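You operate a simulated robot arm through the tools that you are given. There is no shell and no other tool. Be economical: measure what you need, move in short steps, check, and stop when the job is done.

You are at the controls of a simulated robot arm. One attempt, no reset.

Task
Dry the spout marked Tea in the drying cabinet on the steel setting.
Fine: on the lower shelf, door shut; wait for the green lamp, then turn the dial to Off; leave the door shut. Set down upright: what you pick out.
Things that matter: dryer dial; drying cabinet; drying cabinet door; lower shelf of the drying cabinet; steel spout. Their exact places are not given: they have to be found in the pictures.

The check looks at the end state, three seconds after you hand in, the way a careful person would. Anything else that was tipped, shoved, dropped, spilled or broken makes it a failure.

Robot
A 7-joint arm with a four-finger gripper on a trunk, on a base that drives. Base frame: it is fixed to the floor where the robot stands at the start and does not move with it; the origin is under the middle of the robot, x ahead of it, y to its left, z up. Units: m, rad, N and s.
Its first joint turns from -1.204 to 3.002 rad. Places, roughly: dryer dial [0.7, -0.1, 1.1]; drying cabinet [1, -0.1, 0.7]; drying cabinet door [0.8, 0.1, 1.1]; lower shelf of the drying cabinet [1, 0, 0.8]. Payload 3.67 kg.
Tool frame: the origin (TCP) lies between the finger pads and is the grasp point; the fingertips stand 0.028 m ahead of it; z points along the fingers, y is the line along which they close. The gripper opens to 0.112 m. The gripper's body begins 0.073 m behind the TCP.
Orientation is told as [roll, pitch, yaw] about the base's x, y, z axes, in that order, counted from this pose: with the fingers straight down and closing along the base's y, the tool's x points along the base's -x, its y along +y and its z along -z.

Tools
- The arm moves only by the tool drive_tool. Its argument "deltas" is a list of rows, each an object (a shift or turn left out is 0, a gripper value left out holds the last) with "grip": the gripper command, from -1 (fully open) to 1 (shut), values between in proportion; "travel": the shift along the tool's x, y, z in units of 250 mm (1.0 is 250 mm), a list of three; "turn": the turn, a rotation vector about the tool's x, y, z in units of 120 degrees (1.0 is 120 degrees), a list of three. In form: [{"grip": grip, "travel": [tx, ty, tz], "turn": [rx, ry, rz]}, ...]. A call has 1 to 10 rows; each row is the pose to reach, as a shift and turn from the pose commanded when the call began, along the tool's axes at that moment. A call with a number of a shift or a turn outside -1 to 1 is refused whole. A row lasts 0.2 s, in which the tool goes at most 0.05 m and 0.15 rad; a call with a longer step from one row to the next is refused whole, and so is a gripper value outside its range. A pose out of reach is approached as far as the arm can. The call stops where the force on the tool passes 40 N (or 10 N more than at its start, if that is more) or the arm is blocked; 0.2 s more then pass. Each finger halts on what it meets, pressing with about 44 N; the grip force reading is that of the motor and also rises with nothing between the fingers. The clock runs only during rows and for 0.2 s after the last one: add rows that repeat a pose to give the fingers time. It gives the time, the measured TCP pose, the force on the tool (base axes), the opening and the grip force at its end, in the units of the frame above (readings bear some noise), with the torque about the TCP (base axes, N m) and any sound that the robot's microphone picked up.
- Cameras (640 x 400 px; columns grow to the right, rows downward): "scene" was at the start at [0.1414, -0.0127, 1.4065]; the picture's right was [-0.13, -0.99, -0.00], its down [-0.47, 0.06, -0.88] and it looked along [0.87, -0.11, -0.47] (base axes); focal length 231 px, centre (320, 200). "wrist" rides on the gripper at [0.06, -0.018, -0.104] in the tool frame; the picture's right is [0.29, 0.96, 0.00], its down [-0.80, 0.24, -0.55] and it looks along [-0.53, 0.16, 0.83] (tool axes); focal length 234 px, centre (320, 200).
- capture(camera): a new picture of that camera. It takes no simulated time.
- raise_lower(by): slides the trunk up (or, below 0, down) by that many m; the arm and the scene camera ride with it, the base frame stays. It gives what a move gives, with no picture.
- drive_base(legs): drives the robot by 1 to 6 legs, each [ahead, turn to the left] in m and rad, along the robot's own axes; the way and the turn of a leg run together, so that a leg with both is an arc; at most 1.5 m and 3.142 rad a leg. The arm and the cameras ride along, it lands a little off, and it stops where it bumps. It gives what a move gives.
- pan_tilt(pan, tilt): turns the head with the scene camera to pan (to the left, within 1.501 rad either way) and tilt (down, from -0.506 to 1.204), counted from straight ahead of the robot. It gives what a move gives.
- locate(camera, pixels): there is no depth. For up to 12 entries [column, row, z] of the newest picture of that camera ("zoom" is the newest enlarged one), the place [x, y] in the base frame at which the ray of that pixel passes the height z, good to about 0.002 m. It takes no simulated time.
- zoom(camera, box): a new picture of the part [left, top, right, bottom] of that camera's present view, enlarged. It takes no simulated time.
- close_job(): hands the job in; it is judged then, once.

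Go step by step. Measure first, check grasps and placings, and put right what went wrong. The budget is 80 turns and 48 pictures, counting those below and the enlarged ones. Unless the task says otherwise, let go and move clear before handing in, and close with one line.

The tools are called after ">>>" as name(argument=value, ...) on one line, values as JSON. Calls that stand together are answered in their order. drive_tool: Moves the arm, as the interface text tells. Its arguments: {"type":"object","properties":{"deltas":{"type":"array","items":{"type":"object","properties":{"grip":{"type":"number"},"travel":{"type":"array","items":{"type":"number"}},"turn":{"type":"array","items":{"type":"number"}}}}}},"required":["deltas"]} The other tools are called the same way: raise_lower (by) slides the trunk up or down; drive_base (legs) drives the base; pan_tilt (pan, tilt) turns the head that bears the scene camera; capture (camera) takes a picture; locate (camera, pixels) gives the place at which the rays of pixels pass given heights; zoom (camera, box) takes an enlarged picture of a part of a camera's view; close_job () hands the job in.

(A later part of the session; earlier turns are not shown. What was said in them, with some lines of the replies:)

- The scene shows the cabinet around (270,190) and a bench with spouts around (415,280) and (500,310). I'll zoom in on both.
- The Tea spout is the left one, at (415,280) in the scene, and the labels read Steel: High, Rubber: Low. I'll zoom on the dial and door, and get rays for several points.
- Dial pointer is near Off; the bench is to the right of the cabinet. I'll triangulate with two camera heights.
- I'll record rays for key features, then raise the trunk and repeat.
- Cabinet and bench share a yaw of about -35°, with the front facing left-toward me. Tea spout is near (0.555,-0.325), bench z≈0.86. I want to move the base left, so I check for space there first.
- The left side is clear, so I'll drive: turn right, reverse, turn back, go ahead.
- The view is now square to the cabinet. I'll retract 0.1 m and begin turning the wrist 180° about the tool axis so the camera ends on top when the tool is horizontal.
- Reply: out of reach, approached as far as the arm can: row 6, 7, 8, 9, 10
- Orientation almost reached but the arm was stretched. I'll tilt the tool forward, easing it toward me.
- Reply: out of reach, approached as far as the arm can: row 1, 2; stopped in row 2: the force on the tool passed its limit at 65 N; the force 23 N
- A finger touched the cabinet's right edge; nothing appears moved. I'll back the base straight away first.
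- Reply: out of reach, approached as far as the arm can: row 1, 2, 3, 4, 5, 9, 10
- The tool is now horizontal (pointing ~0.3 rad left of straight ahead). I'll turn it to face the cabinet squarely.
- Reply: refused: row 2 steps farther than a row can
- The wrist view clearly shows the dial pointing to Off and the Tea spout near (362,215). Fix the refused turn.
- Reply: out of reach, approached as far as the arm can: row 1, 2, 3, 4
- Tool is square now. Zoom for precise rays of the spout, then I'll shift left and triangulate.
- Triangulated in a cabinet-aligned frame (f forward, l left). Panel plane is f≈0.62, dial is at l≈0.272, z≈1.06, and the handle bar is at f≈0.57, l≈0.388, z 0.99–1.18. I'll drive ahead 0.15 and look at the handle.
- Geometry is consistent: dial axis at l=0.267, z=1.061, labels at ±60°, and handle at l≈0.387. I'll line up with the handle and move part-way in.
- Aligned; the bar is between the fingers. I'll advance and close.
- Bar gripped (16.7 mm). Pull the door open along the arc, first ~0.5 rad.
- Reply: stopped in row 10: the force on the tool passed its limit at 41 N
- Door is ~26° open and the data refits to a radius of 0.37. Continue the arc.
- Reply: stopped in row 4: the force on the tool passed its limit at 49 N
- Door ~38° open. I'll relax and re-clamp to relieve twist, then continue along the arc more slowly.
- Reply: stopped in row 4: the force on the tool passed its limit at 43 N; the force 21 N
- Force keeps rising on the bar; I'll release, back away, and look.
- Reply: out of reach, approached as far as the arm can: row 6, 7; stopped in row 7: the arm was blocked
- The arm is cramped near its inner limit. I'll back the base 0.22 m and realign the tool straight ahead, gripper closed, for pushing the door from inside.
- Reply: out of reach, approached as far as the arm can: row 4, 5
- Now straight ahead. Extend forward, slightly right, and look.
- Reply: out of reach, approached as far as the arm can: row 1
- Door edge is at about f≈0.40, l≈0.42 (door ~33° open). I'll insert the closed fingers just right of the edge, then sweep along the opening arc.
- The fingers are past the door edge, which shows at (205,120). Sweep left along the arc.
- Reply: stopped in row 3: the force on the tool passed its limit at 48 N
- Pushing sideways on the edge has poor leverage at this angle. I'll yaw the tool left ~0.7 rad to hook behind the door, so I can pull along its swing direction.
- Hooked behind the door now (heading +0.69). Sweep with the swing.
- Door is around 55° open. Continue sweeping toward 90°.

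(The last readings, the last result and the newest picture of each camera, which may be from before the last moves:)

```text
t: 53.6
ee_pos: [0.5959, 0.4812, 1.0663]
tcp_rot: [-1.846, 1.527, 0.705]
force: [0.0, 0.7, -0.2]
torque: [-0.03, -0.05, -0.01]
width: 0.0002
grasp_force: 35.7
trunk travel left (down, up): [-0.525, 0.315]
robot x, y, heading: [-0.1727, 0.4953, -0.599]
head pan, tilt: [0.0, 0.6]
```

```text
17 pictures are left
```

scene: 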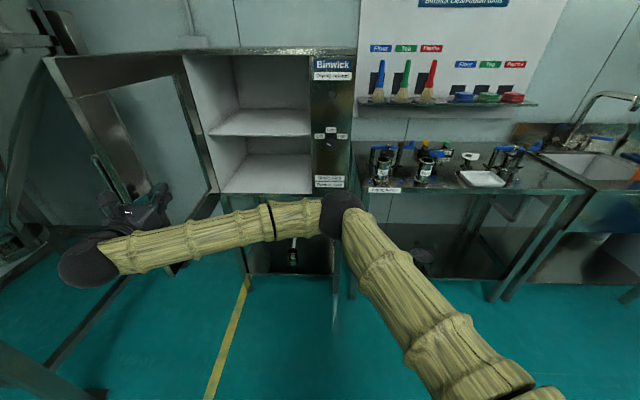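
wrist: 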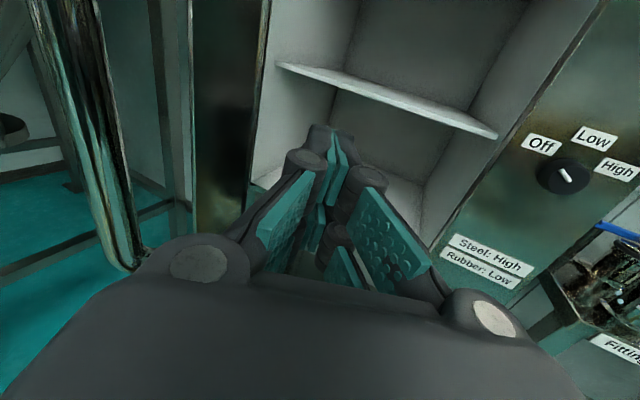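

Door is well open. Now I'll move the arm right toward the spout with the gripper opening; first, rays for the shelf.

>>> locate(camera="scene", pixels=[[265, 192, 0.85], [265, 192, 0.9], [265, 192, 0.95], [265, 137, 1.05], [265, 137, 1.1], [240, 155, 0.85], [240, 155, 0.9], [383, 180, 0.86], [384, 156, 0.96], [310, 190, 0.9]])

>>> drive_tool(deltas=[{"travel": [0, 0.18, 0], "grip": -1}, {"travel": [0, 0.36, 0]}, {"travel": [0, 0.54, 0]}, {"travel": [0, 0.72, 0]}, {"travel": [0, 0.9, 0]}])

>>> drive_tool(deltas=[{"travel": [0, 0.18, 0]}, {"travel": [0, 0.36, 0]}, {"travel": [0, 0.54, 0]}, {"travel": [0, 0.72, 0]}, {"travel": [0, 0.9, 0]}])

>>> drive_tool(deltas=[{"travel": [0, 0.18, 0.1]}, {"travel": [0, 0.36, 0.2]}, {"travel": [0, 0.54, 0.3]}, {"travel": [0, 0.72, 0.4]}, {"travel": [0, 0.9, 0.5]}, {"travel": [0, 0.9, 0.5]}])

>>> capture(camera="wrist")

```text
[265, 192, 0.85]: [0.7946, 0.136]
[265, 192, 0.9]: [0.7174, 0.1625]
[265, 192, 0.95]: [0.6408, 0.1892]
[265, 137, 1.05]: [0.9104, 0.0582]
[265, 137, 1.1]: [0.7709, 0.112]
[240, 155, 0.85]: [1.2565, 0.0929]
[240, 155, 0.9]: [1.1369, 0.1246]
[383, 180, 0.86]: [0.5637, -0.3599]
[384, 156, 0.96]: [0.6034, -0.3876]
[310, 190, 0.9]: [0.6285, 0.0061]
```

```text
t: 54.8
ee_pos: [0.4721, 0.2925, 1.0558]
tcp_rot: [-1.821, 1.528, 0.729]
force: [-0.3, -0.8, -0.1]
torque: [0.0, 0.01, 0.05]
width: 0.1119
grasp_force: 0.0
trunk travel left (down, up): [-0.525, 0.315]
robot x, y, heading: [-0.17, 0.4994, -0.602]
head pan, tilt: [0.0, 0.6]
```

```text
t: 56.0
ee_pos: [0.3466, 0.1045, 1.0445]
tcp_rot: [-1.82, 1.525, 0.733]
force: [0.2, 0.5, 0.6]
torque: [0.01, -0.02, 0.0]
width: 0.1124
grasp_force: 0.0
trunk travel left (down, up): [-0.525, 0.315]
robot x, y, heading: [-0.1696, 0.5012, -0.598]
head pan, tilt: [0.0, 0.6]
```

```text
refused: row 1 steps farther than a row can; nothing moved
```

```text
16 pictures are left
```

wrist: 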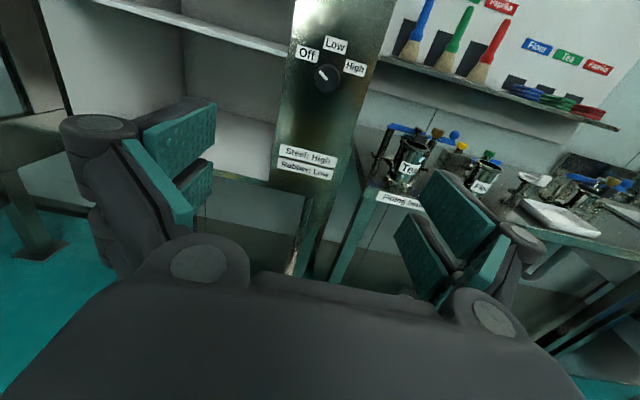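

Refused third move. The current view shows Tea at (408,160); I'll zoom on it for a second ray.

>>> zoom(camera="wrist", box=[340, 100, 500, 220])

```text
3.33 times, centred on (420, 160) of wrist
```

zoom: 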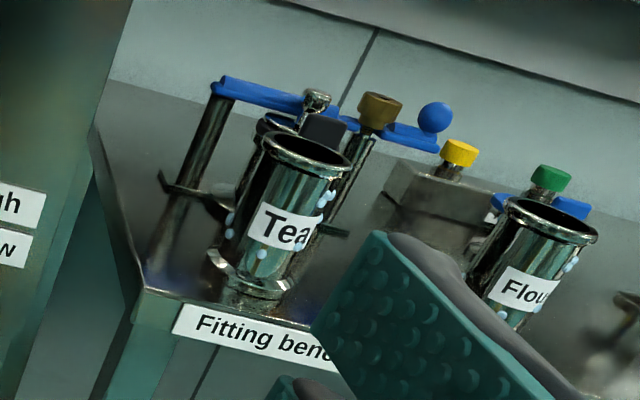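

>>> locate(camera="zoom", pixels=[[306, 151, 0.95], [306, 151, 0.9], [250, 275, 0.86], [250, 275, 0.84], [263, 141, 0.95], [350, 163, 0.95], [207, 268, 0.86], [291, 285, 0.86], [135, 300, 0.86], [134, 318, 0.84]])

```text
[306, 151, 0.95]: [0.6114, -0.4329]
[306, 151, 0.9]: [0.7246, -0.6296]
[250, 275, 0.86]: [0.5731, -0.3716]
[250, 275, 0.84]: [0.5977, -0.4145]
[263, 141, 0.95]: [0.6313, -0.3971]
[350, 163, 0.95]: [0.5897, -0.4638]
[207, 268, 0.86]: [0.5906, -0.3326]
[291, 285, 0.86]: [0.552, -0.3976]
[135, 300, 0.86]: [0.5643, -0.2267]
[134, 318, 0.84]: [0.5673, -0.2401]
```

Triangulated the Tea rim centre at (0.551,-0.326,0.977), i.e. f=0.639, l=0.037. Bench z≈0.86, rim Ø≈0.065. Drive ahead 0.2 to bring it within reach.

>>> drive_base(legs=[[0.2, 0]])

```text
t: 57.7
ee_pos: [0.5213, -0.0127, 1.0439]
tcp_rot: [-1.808, 1.528, 0.744]
force: [0.3, -0.1, -0.2]
torque: [-0.02, -0.02, -0.01]
width: 0.1119
grasp_force: 0.0
trunk travel left (down, up): [-0.525, 0.315]
robot x, y, heading: [0.0004, 0.3799, -0.599]
head pan, tilt: [0.0, 0.6]
```

>>> drive_tool(deltas=[{"travel": [-0.08, 0.16, 0.02], "turn": [0, 0.01, 0]}, {"travel": [-0.16, 0.33, 0.04], "turn": [0, 0.02, 0], "grip": -0.43}, {"travel": [-0.24, 0.49, 0.06], "turn": [0, 0.02, 0]}, {"travel": [-0.32, 0.66, 0.08], "turn": [0, 0.02, 0]}, {"travel": [-0.4, 0.82, 0.1], "turn": [0, 0.02, 0]}, {"travel": [-0.476, 0.972, 0.12], "turn": [0, 0.02, 0]}, {"travel": [-0.476, 0.972, 0.12], "turn": [0, 0.02, 0]}])

>>> capture(camera="wrist")

```text
t: 59.3
ee_pos: [0.4134, -0.2269, 0.9148]
tcp_rot: [-2.473, 1.503, 0.075]
force: [0.8, -0.3, -0.1]
torque: [-0.01, 0.01, -0.02]
width: 0.08
grasp_force: 0.1
trunk travel left (down, up): [-0.525, 0.315]
robot x, y, heading: [0.0006, 0.3789, -0.601]
head pan, tilt: [0.0, 0.6]
```

```text
14 pictures are left
```

wrist: 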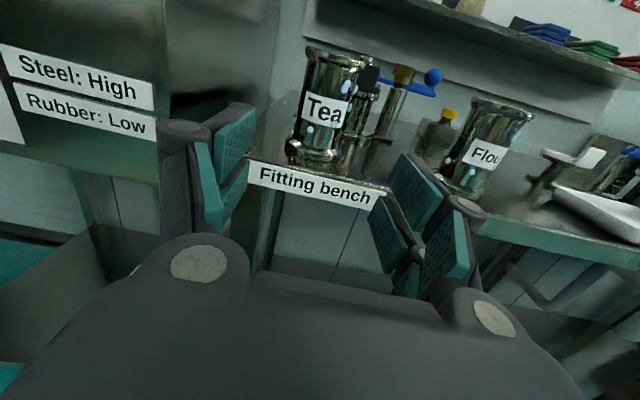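

Close to aligned; I'll verify the spout's axis with the rays from this view.

>>> locate(camera="wrist", pixels=[[326, 110, 0.93], [326, 110, 0.92], [304, 105, 0.92], [350, 112, 0.92], [318, 155, 0.87], [318, 155, 0.86], [290, 150, 0.87], [342, 160, 0.87]])

```text
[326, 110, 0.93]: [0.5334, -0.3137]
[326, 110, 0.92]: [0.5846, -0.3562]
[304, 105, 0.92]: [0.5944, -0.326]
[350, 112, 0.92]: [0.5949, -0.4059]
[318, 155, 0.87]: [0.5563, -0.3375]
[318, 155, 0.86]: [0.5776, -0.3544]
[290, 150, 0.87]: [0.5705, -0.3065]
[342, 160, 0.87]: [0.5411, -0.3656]
```

Spout axis l≈0.033, f≈0.64. Level the tool, correct sideways, and advance part-way.

>>> drive_tool(deltas=[{"travel": [0.04, 0.036, 0.1], "turn": [0, -0.025, -0.02]}, {"travel": [0.04, 0.036, 0.25], "turn": [0, -0.025, -0.02]}, {"travel": [0.04, 0.036, 0.38], "turn": [0, -0.025, -0.02]}, {"travel": [0.04, 0.036, 0.38], "turn": [0, -0.025, -0.02]}])

>>> capture(camera="wrist")

```text
t: 60.3
ee_pos: [0.4856, -0.2891, 0.9295]
tcp_rot: [-2.51, 1.57, 0.042]
force: [-0.8, 0.0, -0.1]
torque: [-0.02, 0.02, -0.01]
width: 0.0803
grasp_force: 0.0
trunk travel left (down, up): [-0.525, 0.315]
robot x, y, heading: [-0.0001, 0.3798, -0.603]
head pan, tilt: [0.0, 0.6]
```

```text
13 pictures are left
```

wrist: 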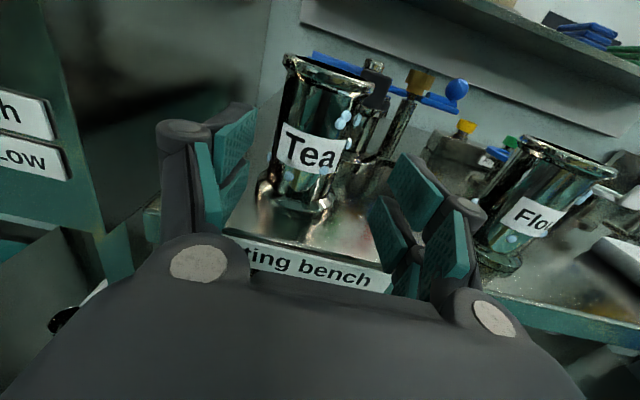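

Well centred. Advance 66 mm, then close.

>>> drive_tool(deltas=[{"travel": [0, 0, 0.1]}, {"travel": [0, 0, 0.19]}, {"travel": [0, 0, 0.27]}, {"travel": [0, 0, 0.27]}, {"travel": [0, 0, 0.27], "grip": 0}, {"travel": [0, 0, 0.27], "grip": 0.3}, {"travel": [0, 0, 0.27], "grip": 1}, {"travel": [0, 0, 0.27], "grip": 1}, {"travel": [0, 0, 0.27], "grip": 1}])

>>> capture(camera="wrist")

```text
t: 62.3
ee_pos: [0.5417, -0.3267, 0.9307]
tcp_rot: [-2.763, 1.57, -0.212]
force: [1.9, 0.0, 0.6]
torque: [-0.08, 0.0, 0.02]
width: 0.0543
grasp_force: 43.6
trunk travel left (down, up): [-0.525, 0.315]
robot x, y, heading: [0.0076, 0.38, -0.597]
head pan, tilt: [0.0, 0.6]
```

```text
12 pictures are left
```

wrist: 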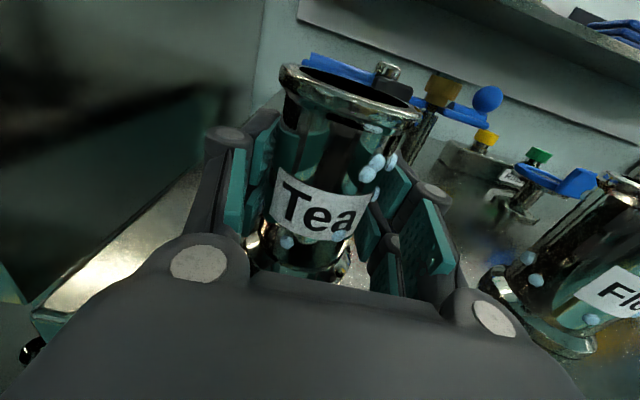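

Gripped at 54 mm. Lift straight up, then pull back over the bench edge.

>>> drive_tool(deltas=[{"travel": [0.06, 0, 0]}, {"travel": [0.15, 0, 0]}, {"travel": [0.24, 0, 0]}, {"travel": [0.24, 0, -0.16]}, {"travel": [0.24, 0, -0.34]}, {"travel": [0.24, 0, -0.52]}, {"travel": [0.24, 0, -0.7]}, {"travel": [0.24, 0, -0.88]}, {"travel": [0.24, 0, -0.88]}])

>>> drive_tool(deltas=[{"travel": [0, -0.16, 0]}, {"travel": [0, -0.32, 0]}, {"travel": [0, -0.48, 0]}, {"travel": [0, -0.64, 0]}, {"travel": [0, -0.8, 0]}, {"travel": [0, -0.96, 0]}, {"travel": [0, -0.96, 0]}])

>>> drive_tool(deltas=[{"travel": [-0.04, -0.16, 0]}, {"travel": [-0.08, -0.32, 0]}, {"travel": [-0.12, -0.48, 0]}, {"travel": [-0.16, -0.64, 0]}, {"travel": [-0.2, -0.8, 0]}, {"travel": [-0.24, -0.96, 0]}, {"travel": [-0.24, -0.96, 0]}])

>>> capture(camera="wrist")

```text
t: 64.3
ee_pos: [0.3795, -0.2278, 0.9775]
tcp_rot: [-3.04, 1.57, -0.488]
force: [-0.4, -0.3, -3.3]
torque: [-0.01, 0.04, -0.01]
width: 0.054
grasp_force: 44.5
out of reach, approached as far as the arm can: row 8, 9
trunk travel left (down, up): [-0.525, 0.315]
robot x, y, heading: [0.0038, 0.3823, -0.6]
head pan, tilt: [0.0, 0.6]
```

```text
t: 65.9
ee_pos: [0.5147, -0.0256, 0.9814]
tcp_rot: [-2.095, 1.571, 0.455]
force: [0.1, -0.9, -2.6]
torque: [0.03, 0.05, -0.02]
width: 0.0544
grasp_force: 44.1
out of reach, approached as far as the arm can: row 1, 2, 3
trunk travel left (down, up): [-0.525, 0.315]
robot x, y, heading: [0.0056, 0.3777, -0.602]
head pan, tilt: [0.0, 0.6]
```

```text
t: 67.5
ee_pos: [0.6501, 0.1722, 0.9172]
tcp_rot: [-2.794, 1.57, -0.244]
force: [0.3, -0.3, -3.5]
torque: [-0.02, -0.02, -0.02]
width: 0.054
grasp_force: 44.2
trunk travel left (down, up): [-0.525, 0.315]
robot x, y, heading: [0.0033, 0.3823, -0.605]
head pan, tilt: [0.0, 0.6]
```

```text
11 pictures are left
```

wrist: 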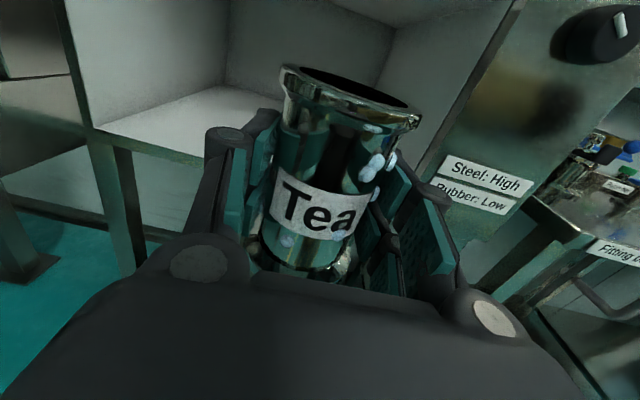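

Spout held in front of the opening. Check the shelf's front corner (95,128) and right end.

>>> locate(camera="wrist", pixels=[[97, 130, 0.8], [97, 130, 0.82], [97, 130, 0.84], [97, 130, 0.86], [222, 86, 0.82], [222, 86, 0.84], [150, 144, 0.82], [150, 144, 0.84]])

>>> capture(camera="scene")

```text
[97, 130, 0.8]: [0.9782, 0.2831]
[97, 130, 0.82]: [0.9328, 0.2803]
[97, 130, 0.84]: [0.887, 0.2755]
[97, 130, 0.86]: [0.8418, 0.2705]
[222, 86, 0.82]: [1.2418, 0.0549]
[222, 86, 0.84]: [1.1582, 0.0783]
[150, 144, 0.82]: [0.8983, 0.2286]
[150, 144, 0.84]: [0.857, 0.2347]
```

```text
10 pictures are left
```

scene: 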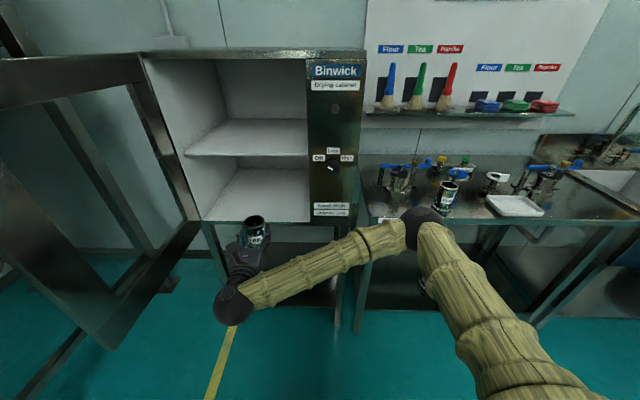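

Shelf z≈0.82, interior l 0.36–0.745. Check where the elbow is relative to bench and cabinet before inserting.

>>> locate(camera="scene", pixels=[[422, 225, 1.1], [422, 225, 1.0], [422, 225, 0.9], [232, 305, 0.92], [520, 380, 0.9], [520, 380, 1.0]])

```text
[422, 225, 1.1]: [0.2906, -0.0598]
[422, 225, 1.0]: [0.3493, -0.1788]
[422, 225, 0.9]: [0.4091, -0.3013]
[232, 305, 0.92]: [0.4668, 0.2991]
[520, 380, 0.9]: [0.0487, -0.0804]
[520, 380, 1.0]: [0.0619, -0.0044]
```

Elbow will fold back as the arm extends; clear. Insert the spout into the cabinet.

>>> drive_tool(deltas=[{"travel": [0.04, -0.14, 0]}, {"travel": [0.04, -0.14, 0.16]}, {"travel": [0.04, -0.14, 0.32]}, {"travel": [0.04, -0.14, 0.48]}, {"travel": [0.04, -0.14, 0.64]}, {"travel": [0.04, -0.14, 0.8]}, {"travel": [0.04, -0.14, 0.8]}])

>>> capture(camera="wrist")

```text
t: 69.1
ee_pos: [0.8352, 0.0903, 0.9291]
tcp_rot: [2.192, 1.571, -1.54]
force: [-0.1, 0.3, -2.6]
torque: [0.0, 0.01, 0.01]
width: 0.054
grasp_force: 43.7
trunk travel left (down, up): [-0.525, 0.315]
robot x, y, heading: [-0.0013, 0.3842, -0.601]
head pan, tilt: [0.0, 0.6]
```

```text
9 pictures are left
```

wrist: 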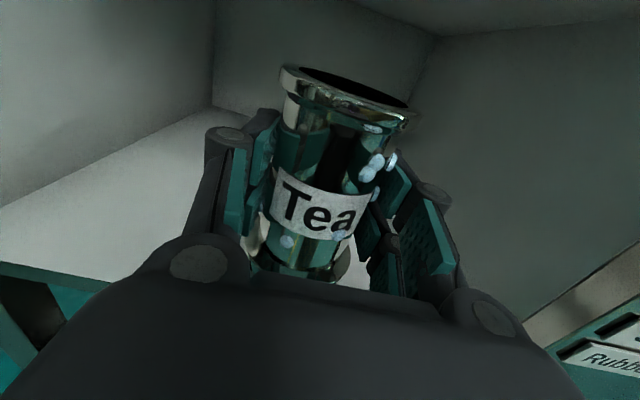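

Inside the opening without contact. Go 125 mm deeper, then lower gently.

>>> drive_tool(deltas=[{"travel": [0, 0, 0.16]}, {"travel": [0, 0, 0.32]}, {"travel": [0, 0, 0.5]}, {"travel": [0, 0, 0.5]}, {"travel": [-0.06, 0, 0.5]}, {"travel": [-0.11, 0, 0.5]}, {"travel": [-0.13, 0, 0.5]}, {"travel": [-0.14, 0, 0.5]}, {"travel": [-0.14, 0, 0.5]}])

```text
t: 71.1
ee_pos: [0.9402, 0.0199, 0.8946]
tcp_rot: [2.82, 1.572, -0.912]
force: [-0.5, -0.7, -3.3]
torque: [0.03, 0.01, 0.0]
width: 0.0541
grasp_force: 44.0
trunk travel left (down, up): [-0.525, 0.315]
robot x, y, heading: [0.0053, 0.3784, -0.6]
head pan, tilt: [0.0, 0.6]
```

>>> drive_tool(deltas=[{"travel": [-0.008, 0, 0]}, {"travel": [-0.016, 0, 0]}, {"travel": [-0.02, 0, 0]}])

```text
t: 71.9
ee_pos: [0.9404, 0.0197, 0.8889]
tcp_rot: [2.214, 1.57, -1.518]
force: [0.7, 0.4, -2.9]
torque: [0.01, 0.02, 0.0]
width: 0.0542
grasp_force: 44.3
trunk travel left (down, up): [-0.525, 0.315]
robot x, y, heading: [0.005, 0.3799, -0.595]
head pan, tilt: [0.0, 0.6]
```

>>> drive_tool(deltas=[{"travel": [-0.008, 0, 0]}, {"travel": [-0.016, 0, 0]}, {"travel": [-0.02, 0, 0]}])

>>> zoom(camera="wrist", box=[200, 150, 440, 300])

```text
t: 72.7
ee_pos: [0.9399, 0.02, 0.8859]
tcp_rot: [1.919, 1.57, -1.814]
force: [0.1, 0.0, -2.6]
torque: [-0.02, 0.01, 0.02]
width: 0.0541
grasp_force: 44.0
trunk travel left (down, up): [-0.525, 0.315]
robot x, y, heading: [0.0087, 0.3785, -0.6]
head pan, tilt: [0.0, 0.6]
```

```text
2.67 times, centred on (320, 225) of wrist
```

zoom: 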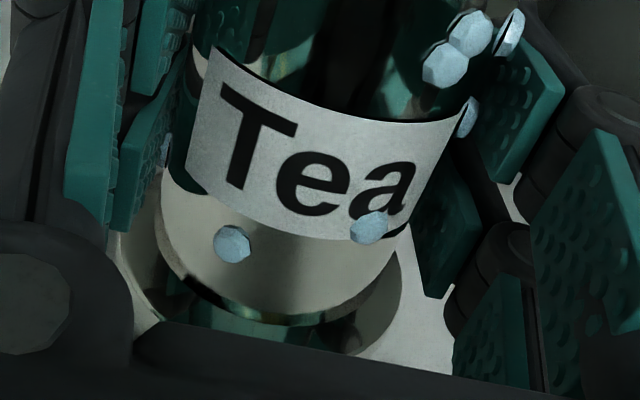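

Still hanging (weight ~3 N). Keep lowering in 2 mm steps.

>>> drive_tool(deltas=[{"travel": [-0.008, 0, 0]}, {"travel": [-0.016, 0, 0]}, {"travel": [-0.02, 0, 0]}])

>>> drive_tool(deltas=[{"travel": [-0.008, 0, 0]}, {"travel": [-0.016, 0, 0]}, {"travel": [-0.02, 0, 0]}])

```text
t: 73.5
ee_pos: [0.94, 0.0197, 0.8799]
tcp_rot: [-2.343, 1.569, 0.208]
force: [-0.1, -0.3, -2.4]
torque: [0.02, -0.04, 0.02]
width: 0.054
grasp_force: 44.3
trunk travel left (down, up): [-0.525, 0.315]
robot x, y, heading: [0.0007, 0.3816, -0.599]
head pan, tilt: [0.0, 0.6]
```

```text
t: 74.3
ee_pos: [0.9406, 0.0197, 0.8742]
tcp_rot: [1.836, 1.571, -1.894]
force: [-0.4, -0.9, -3.2]
torque: [0.06, 0.01, -0.02]
width: 0.0538
grasp_force: 43.6
trunk travel left (down, up): [-0.525, 0.315]
robot x, y, heading: [0.0024, 0.3829, -0.597]
head pan, tilt: [0.0, 0.6]
```

>>> drive_tool(deltas=[{"travel": [-0.008, 0, 0]}, {"travel": [-0.016, 0, 0]}, {"travel": [-0.016, 0, 0]}])

>>> drive_tool(deltas=[{"travel": [-0.008, 0, 0]}, {"travel": [-0.016, 0, 0]}, {"travel": [-0.016, 0, 0]}])

```text
t: 75.1
ee_pos: [0.94, 0.021, 0.8713]
tcp_rot: [2.194, 1.571, -1.538]
force: [-0.1, 0.5, -2.1]
torque: [-0.01, 0.01, -0.01]
width: 0.0541
grasp_force: 44.4
trunk travel left (down, up): [-0.525, 0.315]
robot x, y, heading: [0.0049, 0.3836, -0.595]
head pan, tilt: [0.0, 0.6]
```

```text
t: 75.9
ee_pos: [0.9402, 0.019, 0.8656]
tcp_rot: [2.813, 1.57, -0.919]
force: [-0.4, -0.1, -2.5]
torque: [0.02, 0.01, -0.01]
width: 0.0543
grasp_force: 43.8
trunk travel left (down, up): [-0.525, 0.315]
robot x, y, heading: [0.0024, 0.3852, -0.596]
head pan, tilt: [0.0, 0.6]
```

Still no contact; look at the gap from the scene camera.

>>> zoom(camera="scene", box=[180, 140, 340, 250])

```text
3.64 times, centred on (260, 195) of scene
```

zoom: 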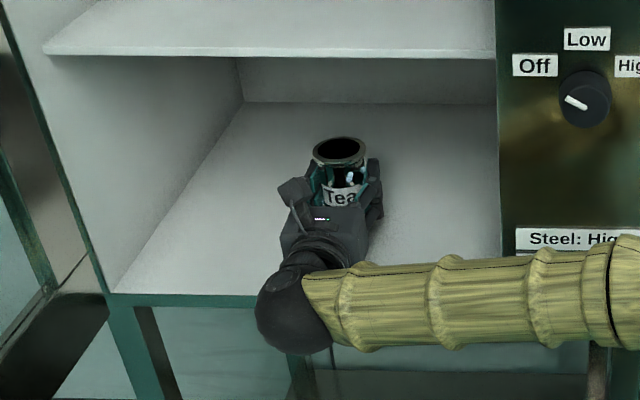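

>>> drive_tool(deltas=[{"travel": [-0.008, 0, 0]}, {"travel": [-0.016, 0, 0]}, {"travel": [-0.016, 0, 0]}])

>>> locate(camera="zoom", pixels=[[113, 293, 0.8], [113, 293, 0.82], [113, 293, 0.84], [243, 102, 0.8], [243, 102, 0.82], [340, 148, 0.9], [340, 148, 0.92]])

```text
t: 76.7
ee_pos: [0.9407, 0.0186, 0.8632]
tcp_rot: [2.989, 1.572, -0.744]
force: [0.1, -0.7, -3.2]
torque: [0.01, 0.0, 0.01]
width: 0.0538
grasp_force: 44.2
trunk travel left (down, up): [-0.525, 0.315]
robot x, y, heading: [0.006, 0.3802, -0.602]
head pan, tilt: [0.0, 0.6]
```

```text
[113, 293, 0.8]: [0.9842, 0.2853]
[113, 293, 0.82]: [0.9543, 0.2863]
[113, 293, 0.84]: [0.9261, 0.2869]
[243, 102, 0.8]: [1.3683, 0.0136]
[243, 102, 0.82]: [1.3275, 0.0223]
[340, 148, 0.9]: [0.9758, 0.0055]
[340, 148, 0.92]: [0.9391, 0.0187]
```

>>> drive_tool(deltas=[{"travel": [-0.008, 0, 0]}, {"travel": [-0.016, 0, 0]}, {"travel": [-0.016, 0, 0]}])

>>> drive_tool(deltas=[{"travel": [-0.008, 0, 0]}, {"travel": [-0.012, 0, 0]}, {"travel": [-0.012, 0, 0]}])

```text
t: 77.5
ee_pos: [0.9408, 0.0191, 0.8598]
tcp_rot: [2.548, 1.571, -1.185]
force: [-0.6, 0.3, -1.9]
torque: [0.0, 0.02, -0.02]
width: 0.0541
grasp_force: 44.7
trunk travel left (down, up): [-0.525, 0.315]
robot x, y, heading: [0.0038, 0.3867, -0.598]
head pan, tilt: [0.0, 0.6]
```

```text
t: 78.3
ee_pos: [0.9412, 0.02, 0.8576]
tcp_rot: [2.204, 1.573, -1.526]
force: [-0.2, -0.6, -2.2]
torque: [0.02, -0.04, 0.0]
width: 0.0542
grasp_force: 43.7
trunk travel left (down, up): [-0.525, 0.315]
robot x, y, heading: [0.0056, 0.3814, -0.595]
head pan, tilt: [0.0, 0.6]
```

>>> drive_tool(deltas=[{"travel": [-0.008, 0, 0]}, {"travel": [-0.016, 0, 0]}, {"travel": [-0.024, 0, 0]}, {"travel": [-0.024, 0, 0]}])

>>> zoom(camera="wrist", box=[200, 150, 440, 300])

```text
t: 79.3
ee_pos: [0.9392, 0.02, 0.851]
tcp_rot: [3.115, 1.567, -0.617]
force: [1.1, 0.6, 0.7]
torque: [0.07, 0.04, -0.02]
width: 0.0542
grasp_force: 44.6
trunk travel left (down, up): [-0.525, 0.315]
robot x, y, heading: [0.008, 0.3819, -0.597]
head pan, tilt: [0.0, 0.6]
```

```text
2.67 times, centred on (320, 225) of wrist
```

zoom: 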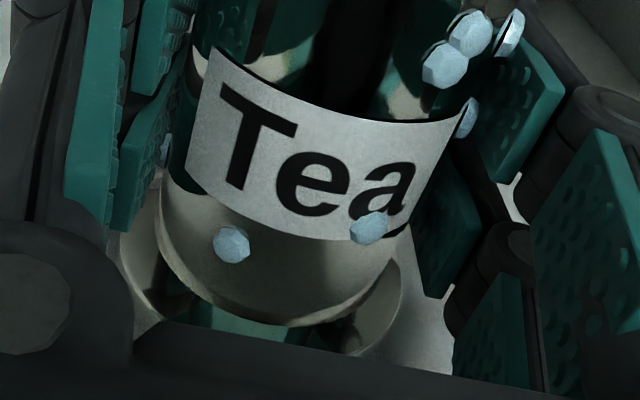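

Weight has been taken up (fz from -2.6 to +0.7): contact. Press 1.5 mm more to confirm.

>>> drive_tool(deltas=[{"travel": [-0.006, 0, 0]}, {"travel": [-0.006, 0, 0]}])

```text
t: 79.9
ee_pos: [0.9402, 0.0186, 0.8505]
tcp_rot: [-2.969, 1.568, -0.42]
force: [0.8, -1.3, 10.4]
torque: [0.09, 0.3, 0.01]
width: 0.0539
grasp_force: 44.0
trunk travel left (down, up): [-0.525, 0.315]
robot x, y, heading: [0.0049, 0.3816, -0.6]
head pan, tilt: [0.0, 0.6]
```

Confirmed contact. Release slowly and retreat straight back.

>>> drive_tool(deltas=[{"travel": [0.004, 0, 0], "grip": 0.0}, {"travel": [0.004, 0, 0], "grip": -0.3}, {"travel": [0.004, 0, 0], "grip": -1}, {"travel": [0.004, 0, 0], "grip": -1}, {"travel": [0.004, 0, -0.12]}, {"travel": [0.004, 0, -0.28]}, {"travel": [0.004, 0, -0.46]}, {"travel": [0.004, 0, -0.64]}, {"travel": [0.004, 0, -0.82]}, {"travel": [0.004, 0, -1.0]}])

>>> capture(camera="wrist")

```text
t: 82.1
ee_pos: [0.7292, 0.1594, 0.8488]
tcp_rot: [-2.862, 1.571, -0.311]
force: [0.1, 0.1, -0.3]
torque: [-0.03, -0.01, 0.0]
width: 0.1119
grasp_force: 0.0
trunk travel left (down, up): [-0.525, 0.315]
robot x, y, heading: [0.0024, 0.381, -0.599]
head pan, tilt: [0.0, 0.6]
```

```text
5 pictures are left
```

wrist: 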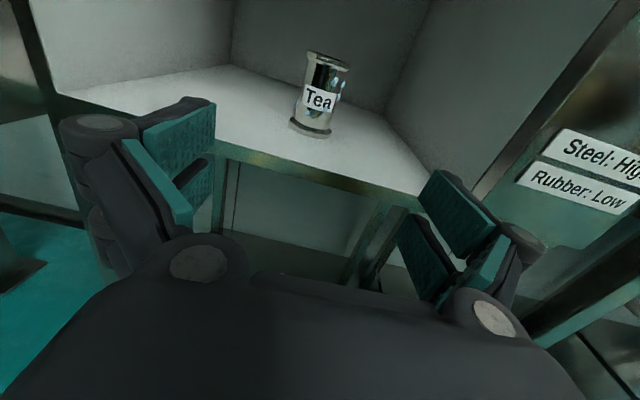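

Spout stands upright on the lower shelf. Locate the open door's free corner for closing.

>>> locate(camera="scene", pixels=[[105, 348, 0.8], [105, 348, 0.84], [200, 222, 0.8], [80, 310, 0.84], [20, 60, 1.37], [118, 340, 0.84]])

```text
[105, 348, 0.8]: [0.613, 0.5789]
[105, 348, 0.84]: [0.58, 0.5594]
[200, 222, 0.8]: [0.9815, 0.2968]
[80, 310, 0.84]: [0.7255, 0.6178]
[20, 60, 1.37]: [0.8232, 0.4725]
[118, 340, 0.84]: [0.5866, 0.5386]
```

Door free edge is at about f≈0.18, l≈0.79 (~95° open). I'll back the base 0.25 m, raise the tool to z≈0.93, close the fingers, and come around the door's outer side.

>>> drive_base(legs=[[-0.25, 0]])

>>> drive_tool(deltas=[{"travel": [0.07, 0, -0.17], "grip": 1}, {"travel": [0.14, 0, -0.34]}, {"travel": [0.21, 0, -0.51]}, {"travel": [0.28, 0, -0.68]}, {"travel": [0.33, 0, -0.84]}, {"travel": [0.33, -0.12, -0.84]}, {"travel": [0.33, -0.3, -0.84]}, {"travel": [0.33, -0.48, -0.84]}, {"travel": [0.33, -0.66, -0.84]}, {"travel": [0.33, -0.84, -0.84]}])

```text
t: 83.9
ee_pos: [0.5225, 0.3018, 0.8494]
tcp_rot: [3.079, 1.568, -0.654]
force: [-0.2, -0.3, -0.3]
torque: [0.03, 0.05, 0.01]
width: 0.112
grasp_force: 0.1
trunk travel left (down, up): [-0.525, 0.315]
robot x, y, heading: [-0.2, 0.5239, -0.604]
head pan, tilt: [0.0, 0.6]
```

```text
t: 86.1
ee_pos: [0.4653, 0.5926, 0.9319]
tcp_rot: [1.932, 1.567, -1.8]
force: [-0.5, -0.2, 0.2]
torque: [-0.01, -0.01, -0.02]
width: 0.0
grasp_force: 35.5
trunk travel left (down, up): [-0.525, 0.315]
robot x, y, heading: [-0.2004, 0.525, -0.601]
head pan, tilt: [0.0, 0.6]
```

>>> drive_tool(deltas=[{"travel": [0, -0.17, 0]}, {"travel": [0, -0.34, 0]}, {"travel": [0, -0.51, 0]}, {"travel": [0, -0.68, 0]}, {"travel": [0, -0.68, 0.16]}, {"travel": [0, -0.68, 0.32]}, {"travel": [0, -0.68, 0.48]}, {"travel": [0, -0.68, 0.64]}, {"travel": [0, -0.68, 0.64]}])

>>> capture(camera="scene")

```text
t: 88.1
ee_pos: [0.5901, 0.5911, 0.9]
tcp_rot: [3.085, 1.565, -0.632]
force: [-3.4, 7.0, 10.3]
torque: [0.57, 0.74, -0.35]
width: 0.0
grasp_force: 35.5
out of reach, approached as far as the arm can: row 1, 2, 3, 4, 5, 6, 7, 8, 9
trunk travel left (down, up): [-0.525, 0.315]
robot x, y, heading: [-0.2051, 0.5219, -0.59]
head pan, tilt: [0.0, 0.6]
stopped in row 9: the force on the tool passed its limit at 80 N (the readings are from after the stop); the commanded pose is now the measured one
```

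```text
4 pictures are left
```

scene: 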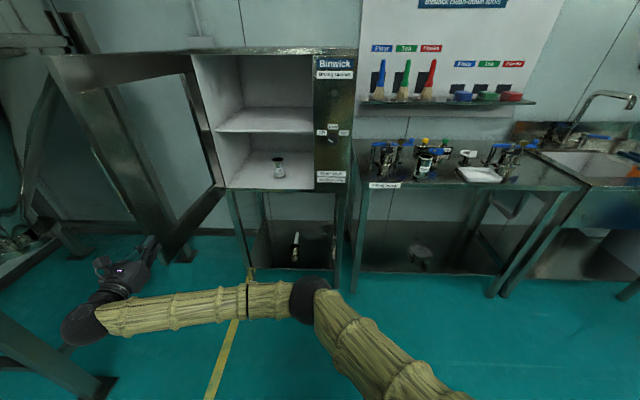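

The finger met the door edge and the arm lacks reach to the left. I'll check the hopper-stand foot location before shifting the base left.

>>> locate(camera="scene", pixels=[[100, 388, 0.0], [0, 345, 0.3], [75, 255, 0.0], [183, 262, 0.0], [175, 262, 0.82], [165, 258, 0.82], [148, 243, 0.9], [190, 78, 1.35], [52, 60, 1.35]])

>>> drive_tool(deltas=[{"travel": [0, -0.04, -0.1]}, {"travel": [0, -0.04, -0.28]}, {"travel": [0, -0.04, -0.44]}, {"travel": [0, 0.1, -0.5]}, {"travel": [0, 0.28, -0.5]}, {"travel": [0, 0.46, -0.5]}, {"travel": [0, 0.64, -0.5]}, {"travel": [0, 0.82, -0.5]}, {"travel": [0, 1.0, -0.5]}])

```text
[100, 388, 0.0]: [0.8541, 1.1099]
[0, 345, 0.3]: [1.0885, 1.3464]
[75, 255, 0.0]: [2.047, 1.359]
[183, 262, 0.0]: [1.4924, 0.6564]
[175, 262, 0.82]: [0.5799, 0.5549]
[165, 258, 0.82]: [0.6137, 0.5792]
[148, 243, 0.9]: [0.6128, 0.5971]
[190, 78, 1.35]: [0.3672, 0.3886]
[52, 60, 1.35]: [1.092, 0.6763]
```

```text
t: 90.1
ee_pos: [0.3519, 0.4501, 0.8947]
tcp_rot: [-1.065, 1.563, 1.506]
force: [0.3, -1.1, -0.6]
torque: [0.0, 0.02, 0.0]
width: 0.0
grasp_force: 35.7
out of reach, approached as far as the arm can: row 1, 2, 3, 4
trunk travel left (down, up): [-0.525, 0.315]
robot x, y, heading: [-0.2034, 0.5236, -0.595]
head pan, tilt: [0.0, 0.6]
```

Hopper foot is well away (l≈1.4). Shift the base ~0.25 m to the left.

>>> drive_base(legs=[[-0.15, 0], [0, -0.9], [-0.32, 0], [0, 0.9], [0.33, 0]])

```text
t: 99.7
ee_pos: [0.4865, 0.6684, 0.8947]
tcp_rot: [-0.962, 1.564, 1.614]
force: [-0.2, -0.5, 0.2]
torque: [0.01, -0.01, -0.01]
width: 0.0
grasp_force: 35.5
trunk travel left (down, up): [-0.525, 0.315]
robot x, y, heading: [-0.0694, 0.7396, -0.588]
head pan, tilt: [0.0, 0.6]
```

>>> drive_tool(deltas=[{"travel": [0.07, -0.15, 0]}, {"travel": [0.14, -0.32, 0]}, {"travel": [0.14, -0.32, 0.16]}, {"travel": [0.14, -0.32, 0.32]}, {"travel": [0.14, -0.32, 0.48]}, {"travel": [0.14, -0.32, 0.64]}, {"travel": [0.14, -0.32, 0.76]}, {"travel": [0.14, -0.32, 0.76]}])

```text
t: 101.5
ee_pos: [0.6882, 0.6339, 0.9302]
tcp_rot: [-1.032, 1.566, 1.546]
force: [-1.1, 0.8, -0.2]
torque: [-0.03, 0.03, 0.01]
width: 0.0
grasp_force: 35.8
trunk travel left (down, up): [-0.525, 0.315]
robot x, y, heading: [-0.0726, 0.7376, -0.589]
head pan, tilt: [0.0, 0.6]
```

On the outer side of the door now. Sweep right to start closing.

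>>> drive_tool(deltas=[{"travel": [0, 0.15, 0]}, {"travel": [0, 0.3, 0]}, {"travel": [0, 0.4, 0]}, {"travel": [0, 0.5, 0]}, {"travel": [0, 0.6, 0]}, {"travel": [0, 0.7, 0]}, {"travel": [0, 0.8, 0.006]}, {"travel": [0, 0.9, 0.02]}, {"travel": [0, 1.0, 0.045]}])

```text
t: 103.5
ee_pos: [0.5627, 0.4183, 0.9284]
tcp_rot: [-0.948, 1.563, 1.63]
force: [-0.2, 0.8, -0.2]
torque: [0.02, 0.0, -0.02]
width: 0.0003
grasp_force: 36.0
trunk travel left (down, up): [-0.525, 0.315]
robot x, y, heading: [-0.0732, 0.7376, -0.586]
head pan, tilt: [0.0, 0.6]
```

No unusual resistance; continue along the closing arc.

>>> drive_tool(deltas=[{"travel": [0, 0.13, 0.016]}, {"travel": [0, 0.27, 0.08]}, {"travel": [0, 0.402, 0.142]}, {"travel": [0, 0.53, 0.23]}, {"travel": [0, 0.646, 0.324]}, {"travel": [0, 0.75, 0.43]}, {"travel": [0, 0.85, 0.55]}, {"travel": [0, 0.93, 0.68]}, {"travel": [0, 1.0, 0.812]}, {"travel": [0, 1.0, 0.812]}])

>>> capture(camera="scene")

```text
t: 105.7
ee_pos: [0.602, 0.0972, 0.9242]
tcp_rot: [-1.044, 1.564, 1.535]
force: [-0.5, 0.3, 0.5]
torque: [-0.04, 0.05, -0.01]
width: 0.0001
grasp_force: 36.2
trunk travel left (down, up): [-0.525, 0.315]
robot x, y, heading: [-0.0727, 0.7401, -0.595]
head pan, tilt: [0.0, 0.6]
```

```text
3 pictures are left
```

scene: 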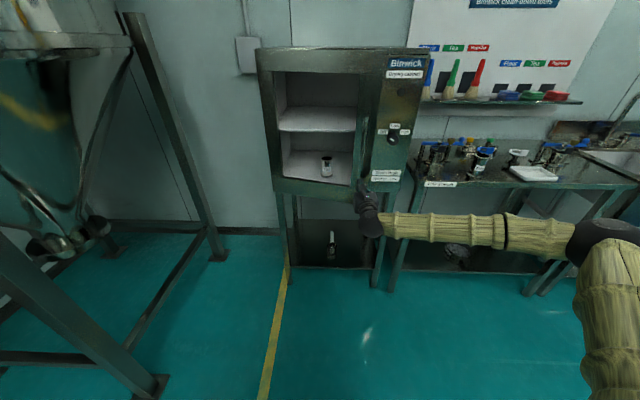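

Door nearly closed with the spout inside upright at (327,165). Push it fully shut.

>>> drive_tool(deltas=[{"travel": [0, 0.04, 0.12]}, {"travel": [0, 0.08, 0.24]}, {"travel": [0, 0.11, 0.34]}, {"travel": [0, 0.13, 0.42]}, {"travel": [0, 0.14, 0.49]}, {"travel": [0, 0.14, 0.55]}, {"travel": [0, 0.14, 0.6]}, {"travel": [0, 0.14, 0.64]}, {"travel": [0, 0.14, 0.68]}])

```text
t: 107.5
ee_pos: [0.7109, -0.0117, 0.9242]
tcp_rot: [-0.821, 1.565, 1.757]
force: [-26.1, 16.5, 6.7]
torque: [-0.28, -0.34, -0.24]
width: 0.0
grasp_force: 35.5
trunk travel left (down, up): [-0.525, 0.315]
robot x, y, heading: [-0.0714, 0.7409, -0.594]
head pan, tilt: [0.0, 0.6]
stopped in row 8: the force on the tool passed its limit at 62 N (the readings are from after the stop); the commanded pose is now the measured one
```

Tip stopped at f≈0.624, the panel plane, so the door is shut. Retract, then bring the base 0.15 m closer for the dial.

>>> drive_tool(deltas=[{"travel": [0, 0, -0.15]}, {"travel": [0, 0, -0.34]}, {"travel": [0, 0, -0.53]}, {"travel": [0, 0, -0.72]}, {"travel": [0, 0, -0.91]}, {"travel": [0, 0, -1.0]}, {"travel": [0, 0, -1.0]}])

>>> drive_base(legs=[[0.15, 0]])

```text
t: 109.0
ee_pos: [0.5027, 0.1201, 0.9213]
tcp_rot: [-0.512, 1.56, 2.07]
force: [0.5, -0.3, -0.9]
torque: [0.03, 0.01, -0.02]
width: 0.0002
grasp_force: 35.7
trunk travel left (down, up): [-0.525, 0.315]
robot x, y, heading: [-0.0727, 0.7395, -0.591]
head pan, tilt: [0.0, 0.6]
```

```text
t: 110.4
ee_pos: [0.6277, 0.0382, 0.9208]
tcp_rot: [-0.49, 1.56, 2.09]
force: [0.3, 0.6, -0.5]
torque: [-0.04, 0.01, 0.05]
width: 0.0
grasp_force: 36.0
trunk travel left (down, up): [-0.525, 0.315]
robot x, y, heading: [0.0545, 0.654, -0.59]
head pan, tilt: [0.0, 0.6]
```

Line up with the dial and pre-rotate the gripper -60°.

>>> drive_tool(deltas=[{"travel": [0.06, 0.1, -0.04], "grip": -0.25}, {"travel": [0.17, 0.2, -0.04], "turn": [-0.007, 0, 0]}, {"travel": [0.28, 0.3, -0.04], "turn": [-0.014, 0, 0]}, {"travel": [0.39, 0.4, -0.04], "turn": [-0.014, 0, 0]}, {"travel": [0.5, 0.457, -0.04], "turn": [-0.014, 0, 0]}, {"travel": [0.563, 0.457, -0.04], "turn": [-0.014, 0, 0]}, {"travel": [0.563, 0.457, -0.04], "turn": [-0.014, 0, 0]}])

>>> drive_tool(deltas=[{"turn": [0, 0, -0.0714]}, {"turn": [0, 0, -0.1428]}, {"turn": [0, 0, -0.2142]}, {"turn": [0, 0, -0.2856]}, {"turn": [0, 0, -0.357]}, {"turn": [0, 0, -0.4284]}, {"turn": [0, 0, -0.4998]}, {"turn": [0, 0, -0.52]}, {"turn": [0, 0, -0.52]}])

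```text
t: 112.0
ee_pos: [0.5589, -0.053, 1.0624]
tcp_rot: [-0.485, 1.56, 2.067]
force: [0.0, -0.7, 0.9]
torque: [-0.03, -0.02, -0.04]
width: 0.07
grasp_force: 0.1
trunk travel left (down, up): [-0.525, 0.315]
robot x, y, heading: [0.052, 0.6568, -0.587]
head pan, tilt: [0.0, 0.6]
```

```text
t: 114.0
ee_pos: [0.5608, -0.0546, 1.0625]
tcp_rot: [1.564, 0.486, -2.164]
force: [-0.3, 0.4, 0.0]
torque: [0.01, 0.0, 0.0]
width: 0.0702
grasp_force: 0.0
trunk travel left (down, up): [-0.525, 0.315]
robot x, y, heading: [0.0521, 0.6561, -0.589]
head pan, tilt: [0.0, 0.6]
```

Centred on the dial axis. Advance and grip the knob.

>>> drive_tool(deltas=[{"travel": [0, 0, 0.15]}, {"travel": [0, 0, 0.28]}, {"travel": [0, 0, 0.35]}, {"travel": [0, 0, 0.35]}, {"travel": [0, 0, 0.35], "grip": 0.3}, {"travel": [0, 0, 0.35], "grip": 1}, {"travel": [0, 0, 0.35], "grip": 1}, {"travel": [0, 0, 0.35], "grip": 1}])

```text
t: 115.8
ee_pos: [0.6328, -0.1014, 1.0606]
tcp_rot: [1.556, 0.488, -2.164]
force: [-5.7, 10.7, -17.8]
torque: [0.29, 0.37, 0.07]
width: 0.0434
grasp_force: 44.9
trunk travel left (down, up): [-0.525, 0.315]
robot x, y, heading: [0.0539, 0.6618, -0.585]
head pan, tilt: [0.0, 0.6]
```

Knob held (43.4 mm). Rotate clockwise 120° in two calls, with a small recentring shift.

>>> drive_tool(deltas=[{"travel": [0, -0.0095, 0]}, {"travel": [0, -0.0095, 0], "turn": [0, 0, 0.06]}, {"travel": [0, -0.0095, 0], "turn": [0, 0, 0.13]}, {"travel": [0, -0.0095, 0], "turn": [0, 0, 0.2]}, {"travel": [0, -0.0095, 0], "turn": [0, 0, 0.27]}, {"travel": [0, -0.0095, 0], "turn": [0, 0, 0.34]}, {"travel": [0, -0.0095, 0], "turn": [0, 0, 0.41]}, {"travel": [0, -0.0095, 0], "turn": [0, 0, 0.48]}, {"travel": [0, -0.0095, 0], "turn": [0, 0, 0.55]}, {"travel": [0, -0.0095, 0], "turn": [0, 0, 0.6]}])

```text
t: 118.0
ee_pos: [0.6337, -0.1, 1.0599]
tcp_rot: [-1.524, 1.396, 1.031]
force: [-9.3, 13.4, -11.6]
torque: [-0.4, -0.58, 0.35]
width: 0.0435
grasp_force: 45.3
trunk travel left (down, up): [-0.525, 0.315]
robot x, y, heading: [0.0504, 0.6558, -0.594]
head pan, tilt: [0.0, 0.6]
```

>>> drive_tool(deltas=[{"turn": [0, 0, 0.06]}, {"turn": [0, 0, 0.13]}, {"turn": [0, 0, 0.2]}, {"turn": [0, 0, 0.27]}, {"turn": [0, 0, 0.34]}, {"turn": [0, 0, 0.4]}, {"turn": [0, 0, 0.4]}])

```text
t: 119.6
ee_pos: [0.6339, -0.1011, 1.0615]
tcp_rot: [-1.563, 0.561, 0.988]
force: [-5.0, 13.5, -6.1]
torque: [-0.19, 0.08, 0.26]
width: 0.043
grasp_force: 45.3
trunk travel left (down, up): [-0.525, 0.315]
robot x, y, heading: [0.0505, 0.6568, -0.592]
head pan, tilt: [0.0, 0.6]
```

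Rotated 120° in total. Release, back off, drop out of the camera's line, wait, and check the dial and lamp.

>>> drive_tool(deltas=[{"grip": -0.25}, {"grip": -0.25}, {"travel": [0, 0, -0.15]}, {"travel": [0, 0, -0.3]}, {"travel": [0, 0, -0.4]}, {"travel": [-0.1, 0.16, -0.4]}, {"travel": [-0.2, 0.32, -0.4]}, {"travel": [-0.318, 0.48, -0.4]}, {"travel": [-0.318, 0.51, -0.4]}, {"travel": [-0.318, 0.51, -0.4]}])

>>> drive_tool(deltas=[{}, {}, {}, {}, {}, {}, {}, {}, {}, {}])

>>> drive_tool(deltas=[{}, {}, {}, {}, {}, {}, {}, {}, {}, {}])

>>> drive_tool(deltas=[{}, {}, {}, {}, {}, {}, {}, {}, {}, {}])

>>> drive_tool(deltas=[{}, {}, {}, {}, {}, {}, {}, {}, {}, {}])

>>> zoom(camera="scene", box=[340, 40, 460, 200])

```text
t: 121.8
ee_pos: [0.5493, -0.0446, 0.9102]
tcp_rot: [-1.561, 0.561, 0.986]
force: [-0.4, 0.2, -0.6]
torque: [-0.01, 0.06, 0.03]
width: 0.0699
grasp_force: 0.0
trunk travel left (down, up): [-0.525, 0.315]
robot x, y, heading: [0.0538, 0.6555, -0.595]
head pan, tilt: [0.0, 0.6]
```

```text
t: 124.0
ee_pos: [0.5496, -0.0436, 0.9097]
tcp_rot: [-1.559, 0.561, 0.988]
force: [-0.1, 0.2, 0.0]
torque: [0.02, 0.0, 0.03]
width: 0.0699
grasp_force: 0.1
trunk travel left (down, up): [-0.525, 0.315]
robot x, y, heading: [0.0538, 0.657, -0.591]
head pan, tilt: [0.0, 0.6]
```

```text
t: 126.2
ee_pos: [0.5481, -0.0454, 0.9114]
tcp_rot: [-1.561, 0.56, 0.989]
force: [0.1, 0.3, 0.9]
torque: [-0.01, 0.03, -0.01]
width: 0.0701
grasp_force: 0.0
trunk travel left (down, up): [-0.525, 0.315]
robot x, y, heading: [0.0554, 0.6554, -0.588]
head pan, tilt: [0.0, 0.6]
```

```text
t: 128.4
ee_pos: [0.5484, -0.0451, 0.9096]
tcp_rot: [-1.561, 0.559, 0.987]
force: [0.2, -1.1, -1.4]
torque: [0.01, 0.01, 0.01]
width: 0.0698
grasp_force: 0.0
trunk travel left (down, up): [-0.525, 0.315]
robot x, y, heading: [0.0539, 0.6553, -0.59]
head pan, tilt: [0.0, 0.6]
```

```text
t: 130.6
ee_pos: [0.5474, -0.0446, 0.9102]
tcp_rot: [-1.56, 0.56, 0.988]
force: [0.6, 0.6, 0.7]
torque: [0.0, -0.01, 0.03]
width: 0.07
grasp_force: 0.0
trunk travel left (down, up): [-0.525, 0.315]
robot x, y, heading: [0.0569, 0.6558, -0.587]
head pan, tilt: [0.0, 0.6]
```

```text
2.50 times, centred on (400, 120) of scene
```

zoom: 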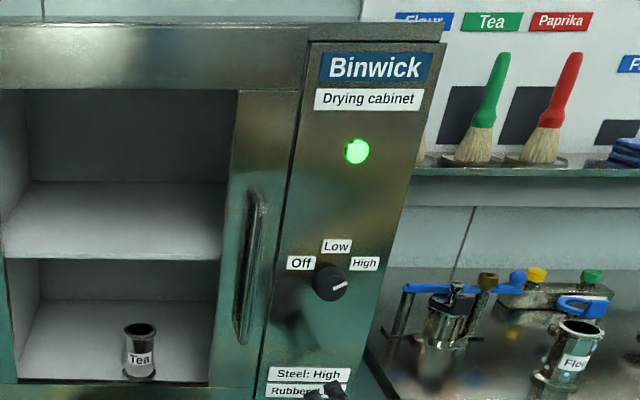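

The lamp is green, the pointer is at High and the door is shut. Return to the knob and grip.

>>> drive_tool(deltas=[{"travel": [0.1, -0.16, 0]}, {"travel": [0.2, -0.32, 0]}, {"travel": [0.318, -0.48, 0]}, {"travel": [0.318, -0.51, 0]}, {"travel": [0.318, -0.51, 0.16]}, {"travel": [0.318, -0.51, 0.32]}, {"travel": [0.318, -0.51, 0.4]}, {"travel": [0.318, -0.51, 0.4], "grip": 0.3}, {"travel": [0.318, -0.51, 0.4], "grip": 1}, {"travel": [0.318, -0.51, 0.4], "grip": 1}])

>>> drive_tool(deltas=[{"grip": 1}, {"grip": 1}])

```text
t: 132.8
ee_pos: [0.6329, -0.1001, 1.0597]
tcp_rot: [-1.561, 0.561, 0.987]
force: [3.4, -0.4, 4.5]
torque: [0.09, 0.1, 0.5]
width: 0.0432
grasp_force: 45.1
trunk travel left (down, up): [-0.525, 0.315]
robot x, y, heading: [0.0548, 0.6578, -0.588]
head pan, tilt: [0.0, 0.6]
```

```text
t: 133.4
ee_pos: [0.6343, -0.1, 1.0611]
tcp_rot: [-1.562, 0.562, 0.989]
force: [5.9, -1.8, 6.2]
torque: [-0.08, -0.11, 0.34]
width: 0.0432
grasp_force: 44.7
trunk travel left (down, up): [-0.525, 0.315]
robot x, y, heading: [0.0499, 0.6567, -0.59]
head pan, tilt: [0.0, 0.6]
```

Gripped again. Rotate 120° counter-clockwise to Off.

>>> drive_tool(deltas=[{"turn": [0, 0, -0.06]}, {"turn": [0, 0, -0.13]}, {"turn": [0, 0, -0.2]}, {"turn": [0, 0, -0.27]}, {"turn": [0, 0, -0.34]}, {"turn": [0, 0, -0.41]}, {"turn": [0, 0, -0.48]}, {"turn": [0, 0, -0.55]}, {"turn": [0, 0, -0.6]}, {"turn": [0, 0, -0.6]}])

>>> drive_tool(deltas=[{"turn": [0, 0, -0.06]}, {"turn": [0, 0, -0.13]}, {"turn": [0, 0, -0.2]}, {"turn": [0, 0, -0.27]}, {"turn": [0, 0, -0.34]}, {"turn": [0, 0, -0.4]}, {"turn": [0, 0, -0.4]}])

```text
t: 135.6
ee_pos: [0.6319, -0.0997, 1.0604]
tcp_rot: [1.536, 1.321, -2.19]
force: [-4.0, 8.6, 2.1]
torque: [0.2, 0.29, -0.25]
width: 0.0431
grasp_force: 45.2
trunk travel left (down, up): [-0.525, 0.315]
robot x, y, heading: [0.0529, 0.6574, -0.592]
head pan, tilt: [0.0, 0.6]
```

```text
t: 137.2
ee_pos: [0.6321, -0.0991, 1.0594]
tcp_rot: [1.563, 0.484, -2.163]
force: [-12.6, 16.0, -5.3]
torque: [0.17, 0.28, -0.36]
width: 0.0429
grasp_force: 45.3
trunk travel left (down, up): [-0.525, 0.315]
robot x, y, heading: [0.0515, 0.6582, -0.592]
head pan, tilt: [0.0, 0.6]
```

Release, back off and down, then check.

>>> drive_tool(deltas=[{"grip": -0.25}, {"grip": -0.25}, {"travel": [0, 0, -0.15]}, {"travel": [0, 0, -0.3]}, {"travel": [0, 0, -0.45]}, {"travel": [-0.09, -0.17, -0.45]}, {"travel": [-0.18, -0.34, -0.45]}, {"travel": [-0.27, -0.5, -0.45]}, {"travel": [-0.282, -0.528, -0.45]}, {"travel": [-0.282, -0.528, -0.45]}])

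>>> zoom(camera="scene", box=[340, 40, 460, 200])

```text
t: 139.4
ee_pos: [0.5368, -0.0378, 0.9102]
tcp_rot: [1.56, 0.488, -2.164]
force: [0.2, -0.1, -0.1]
torque: [-0.03, -0.01, -0.01]
width: 0.0699
grasp_force: 0.1
trunk travel left (down, up): [-0.525, 0.315]
robot x, y, heading: [0.0535, 0.6551, -0.591]
head pan, tilt: [0.0, 0.6]
```

```text
2.50 times, centred on (400, 120) of scene
5 turns are left
```

zoom: 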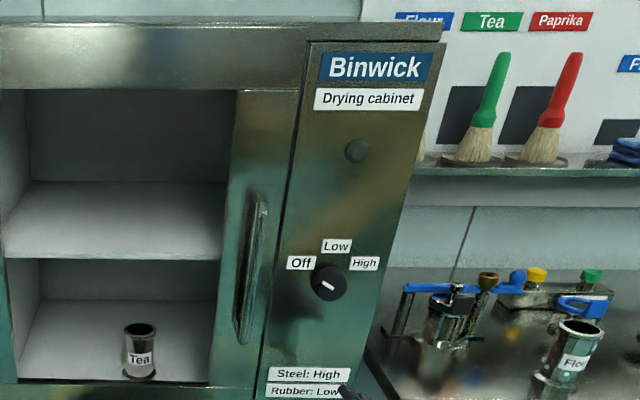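

The dial points to Off, the lamp is out, the door is shut, and the Tea spout stands upright on the lower shelf with the arm clear, so I'm handing in.

>>> close_job()

```text
The job is handed in.
```

The Tea spout was dried on High, the steel setting, until the green lamp lit, and I then turned the dial to Off; the spout stands upright on the lower shelf with the door shut. Along the way the gripper bumped the cabinet's right front edge and the open door's edge (65 N and 80 N force stops); I saw nothing moved or damaged in the pictures.
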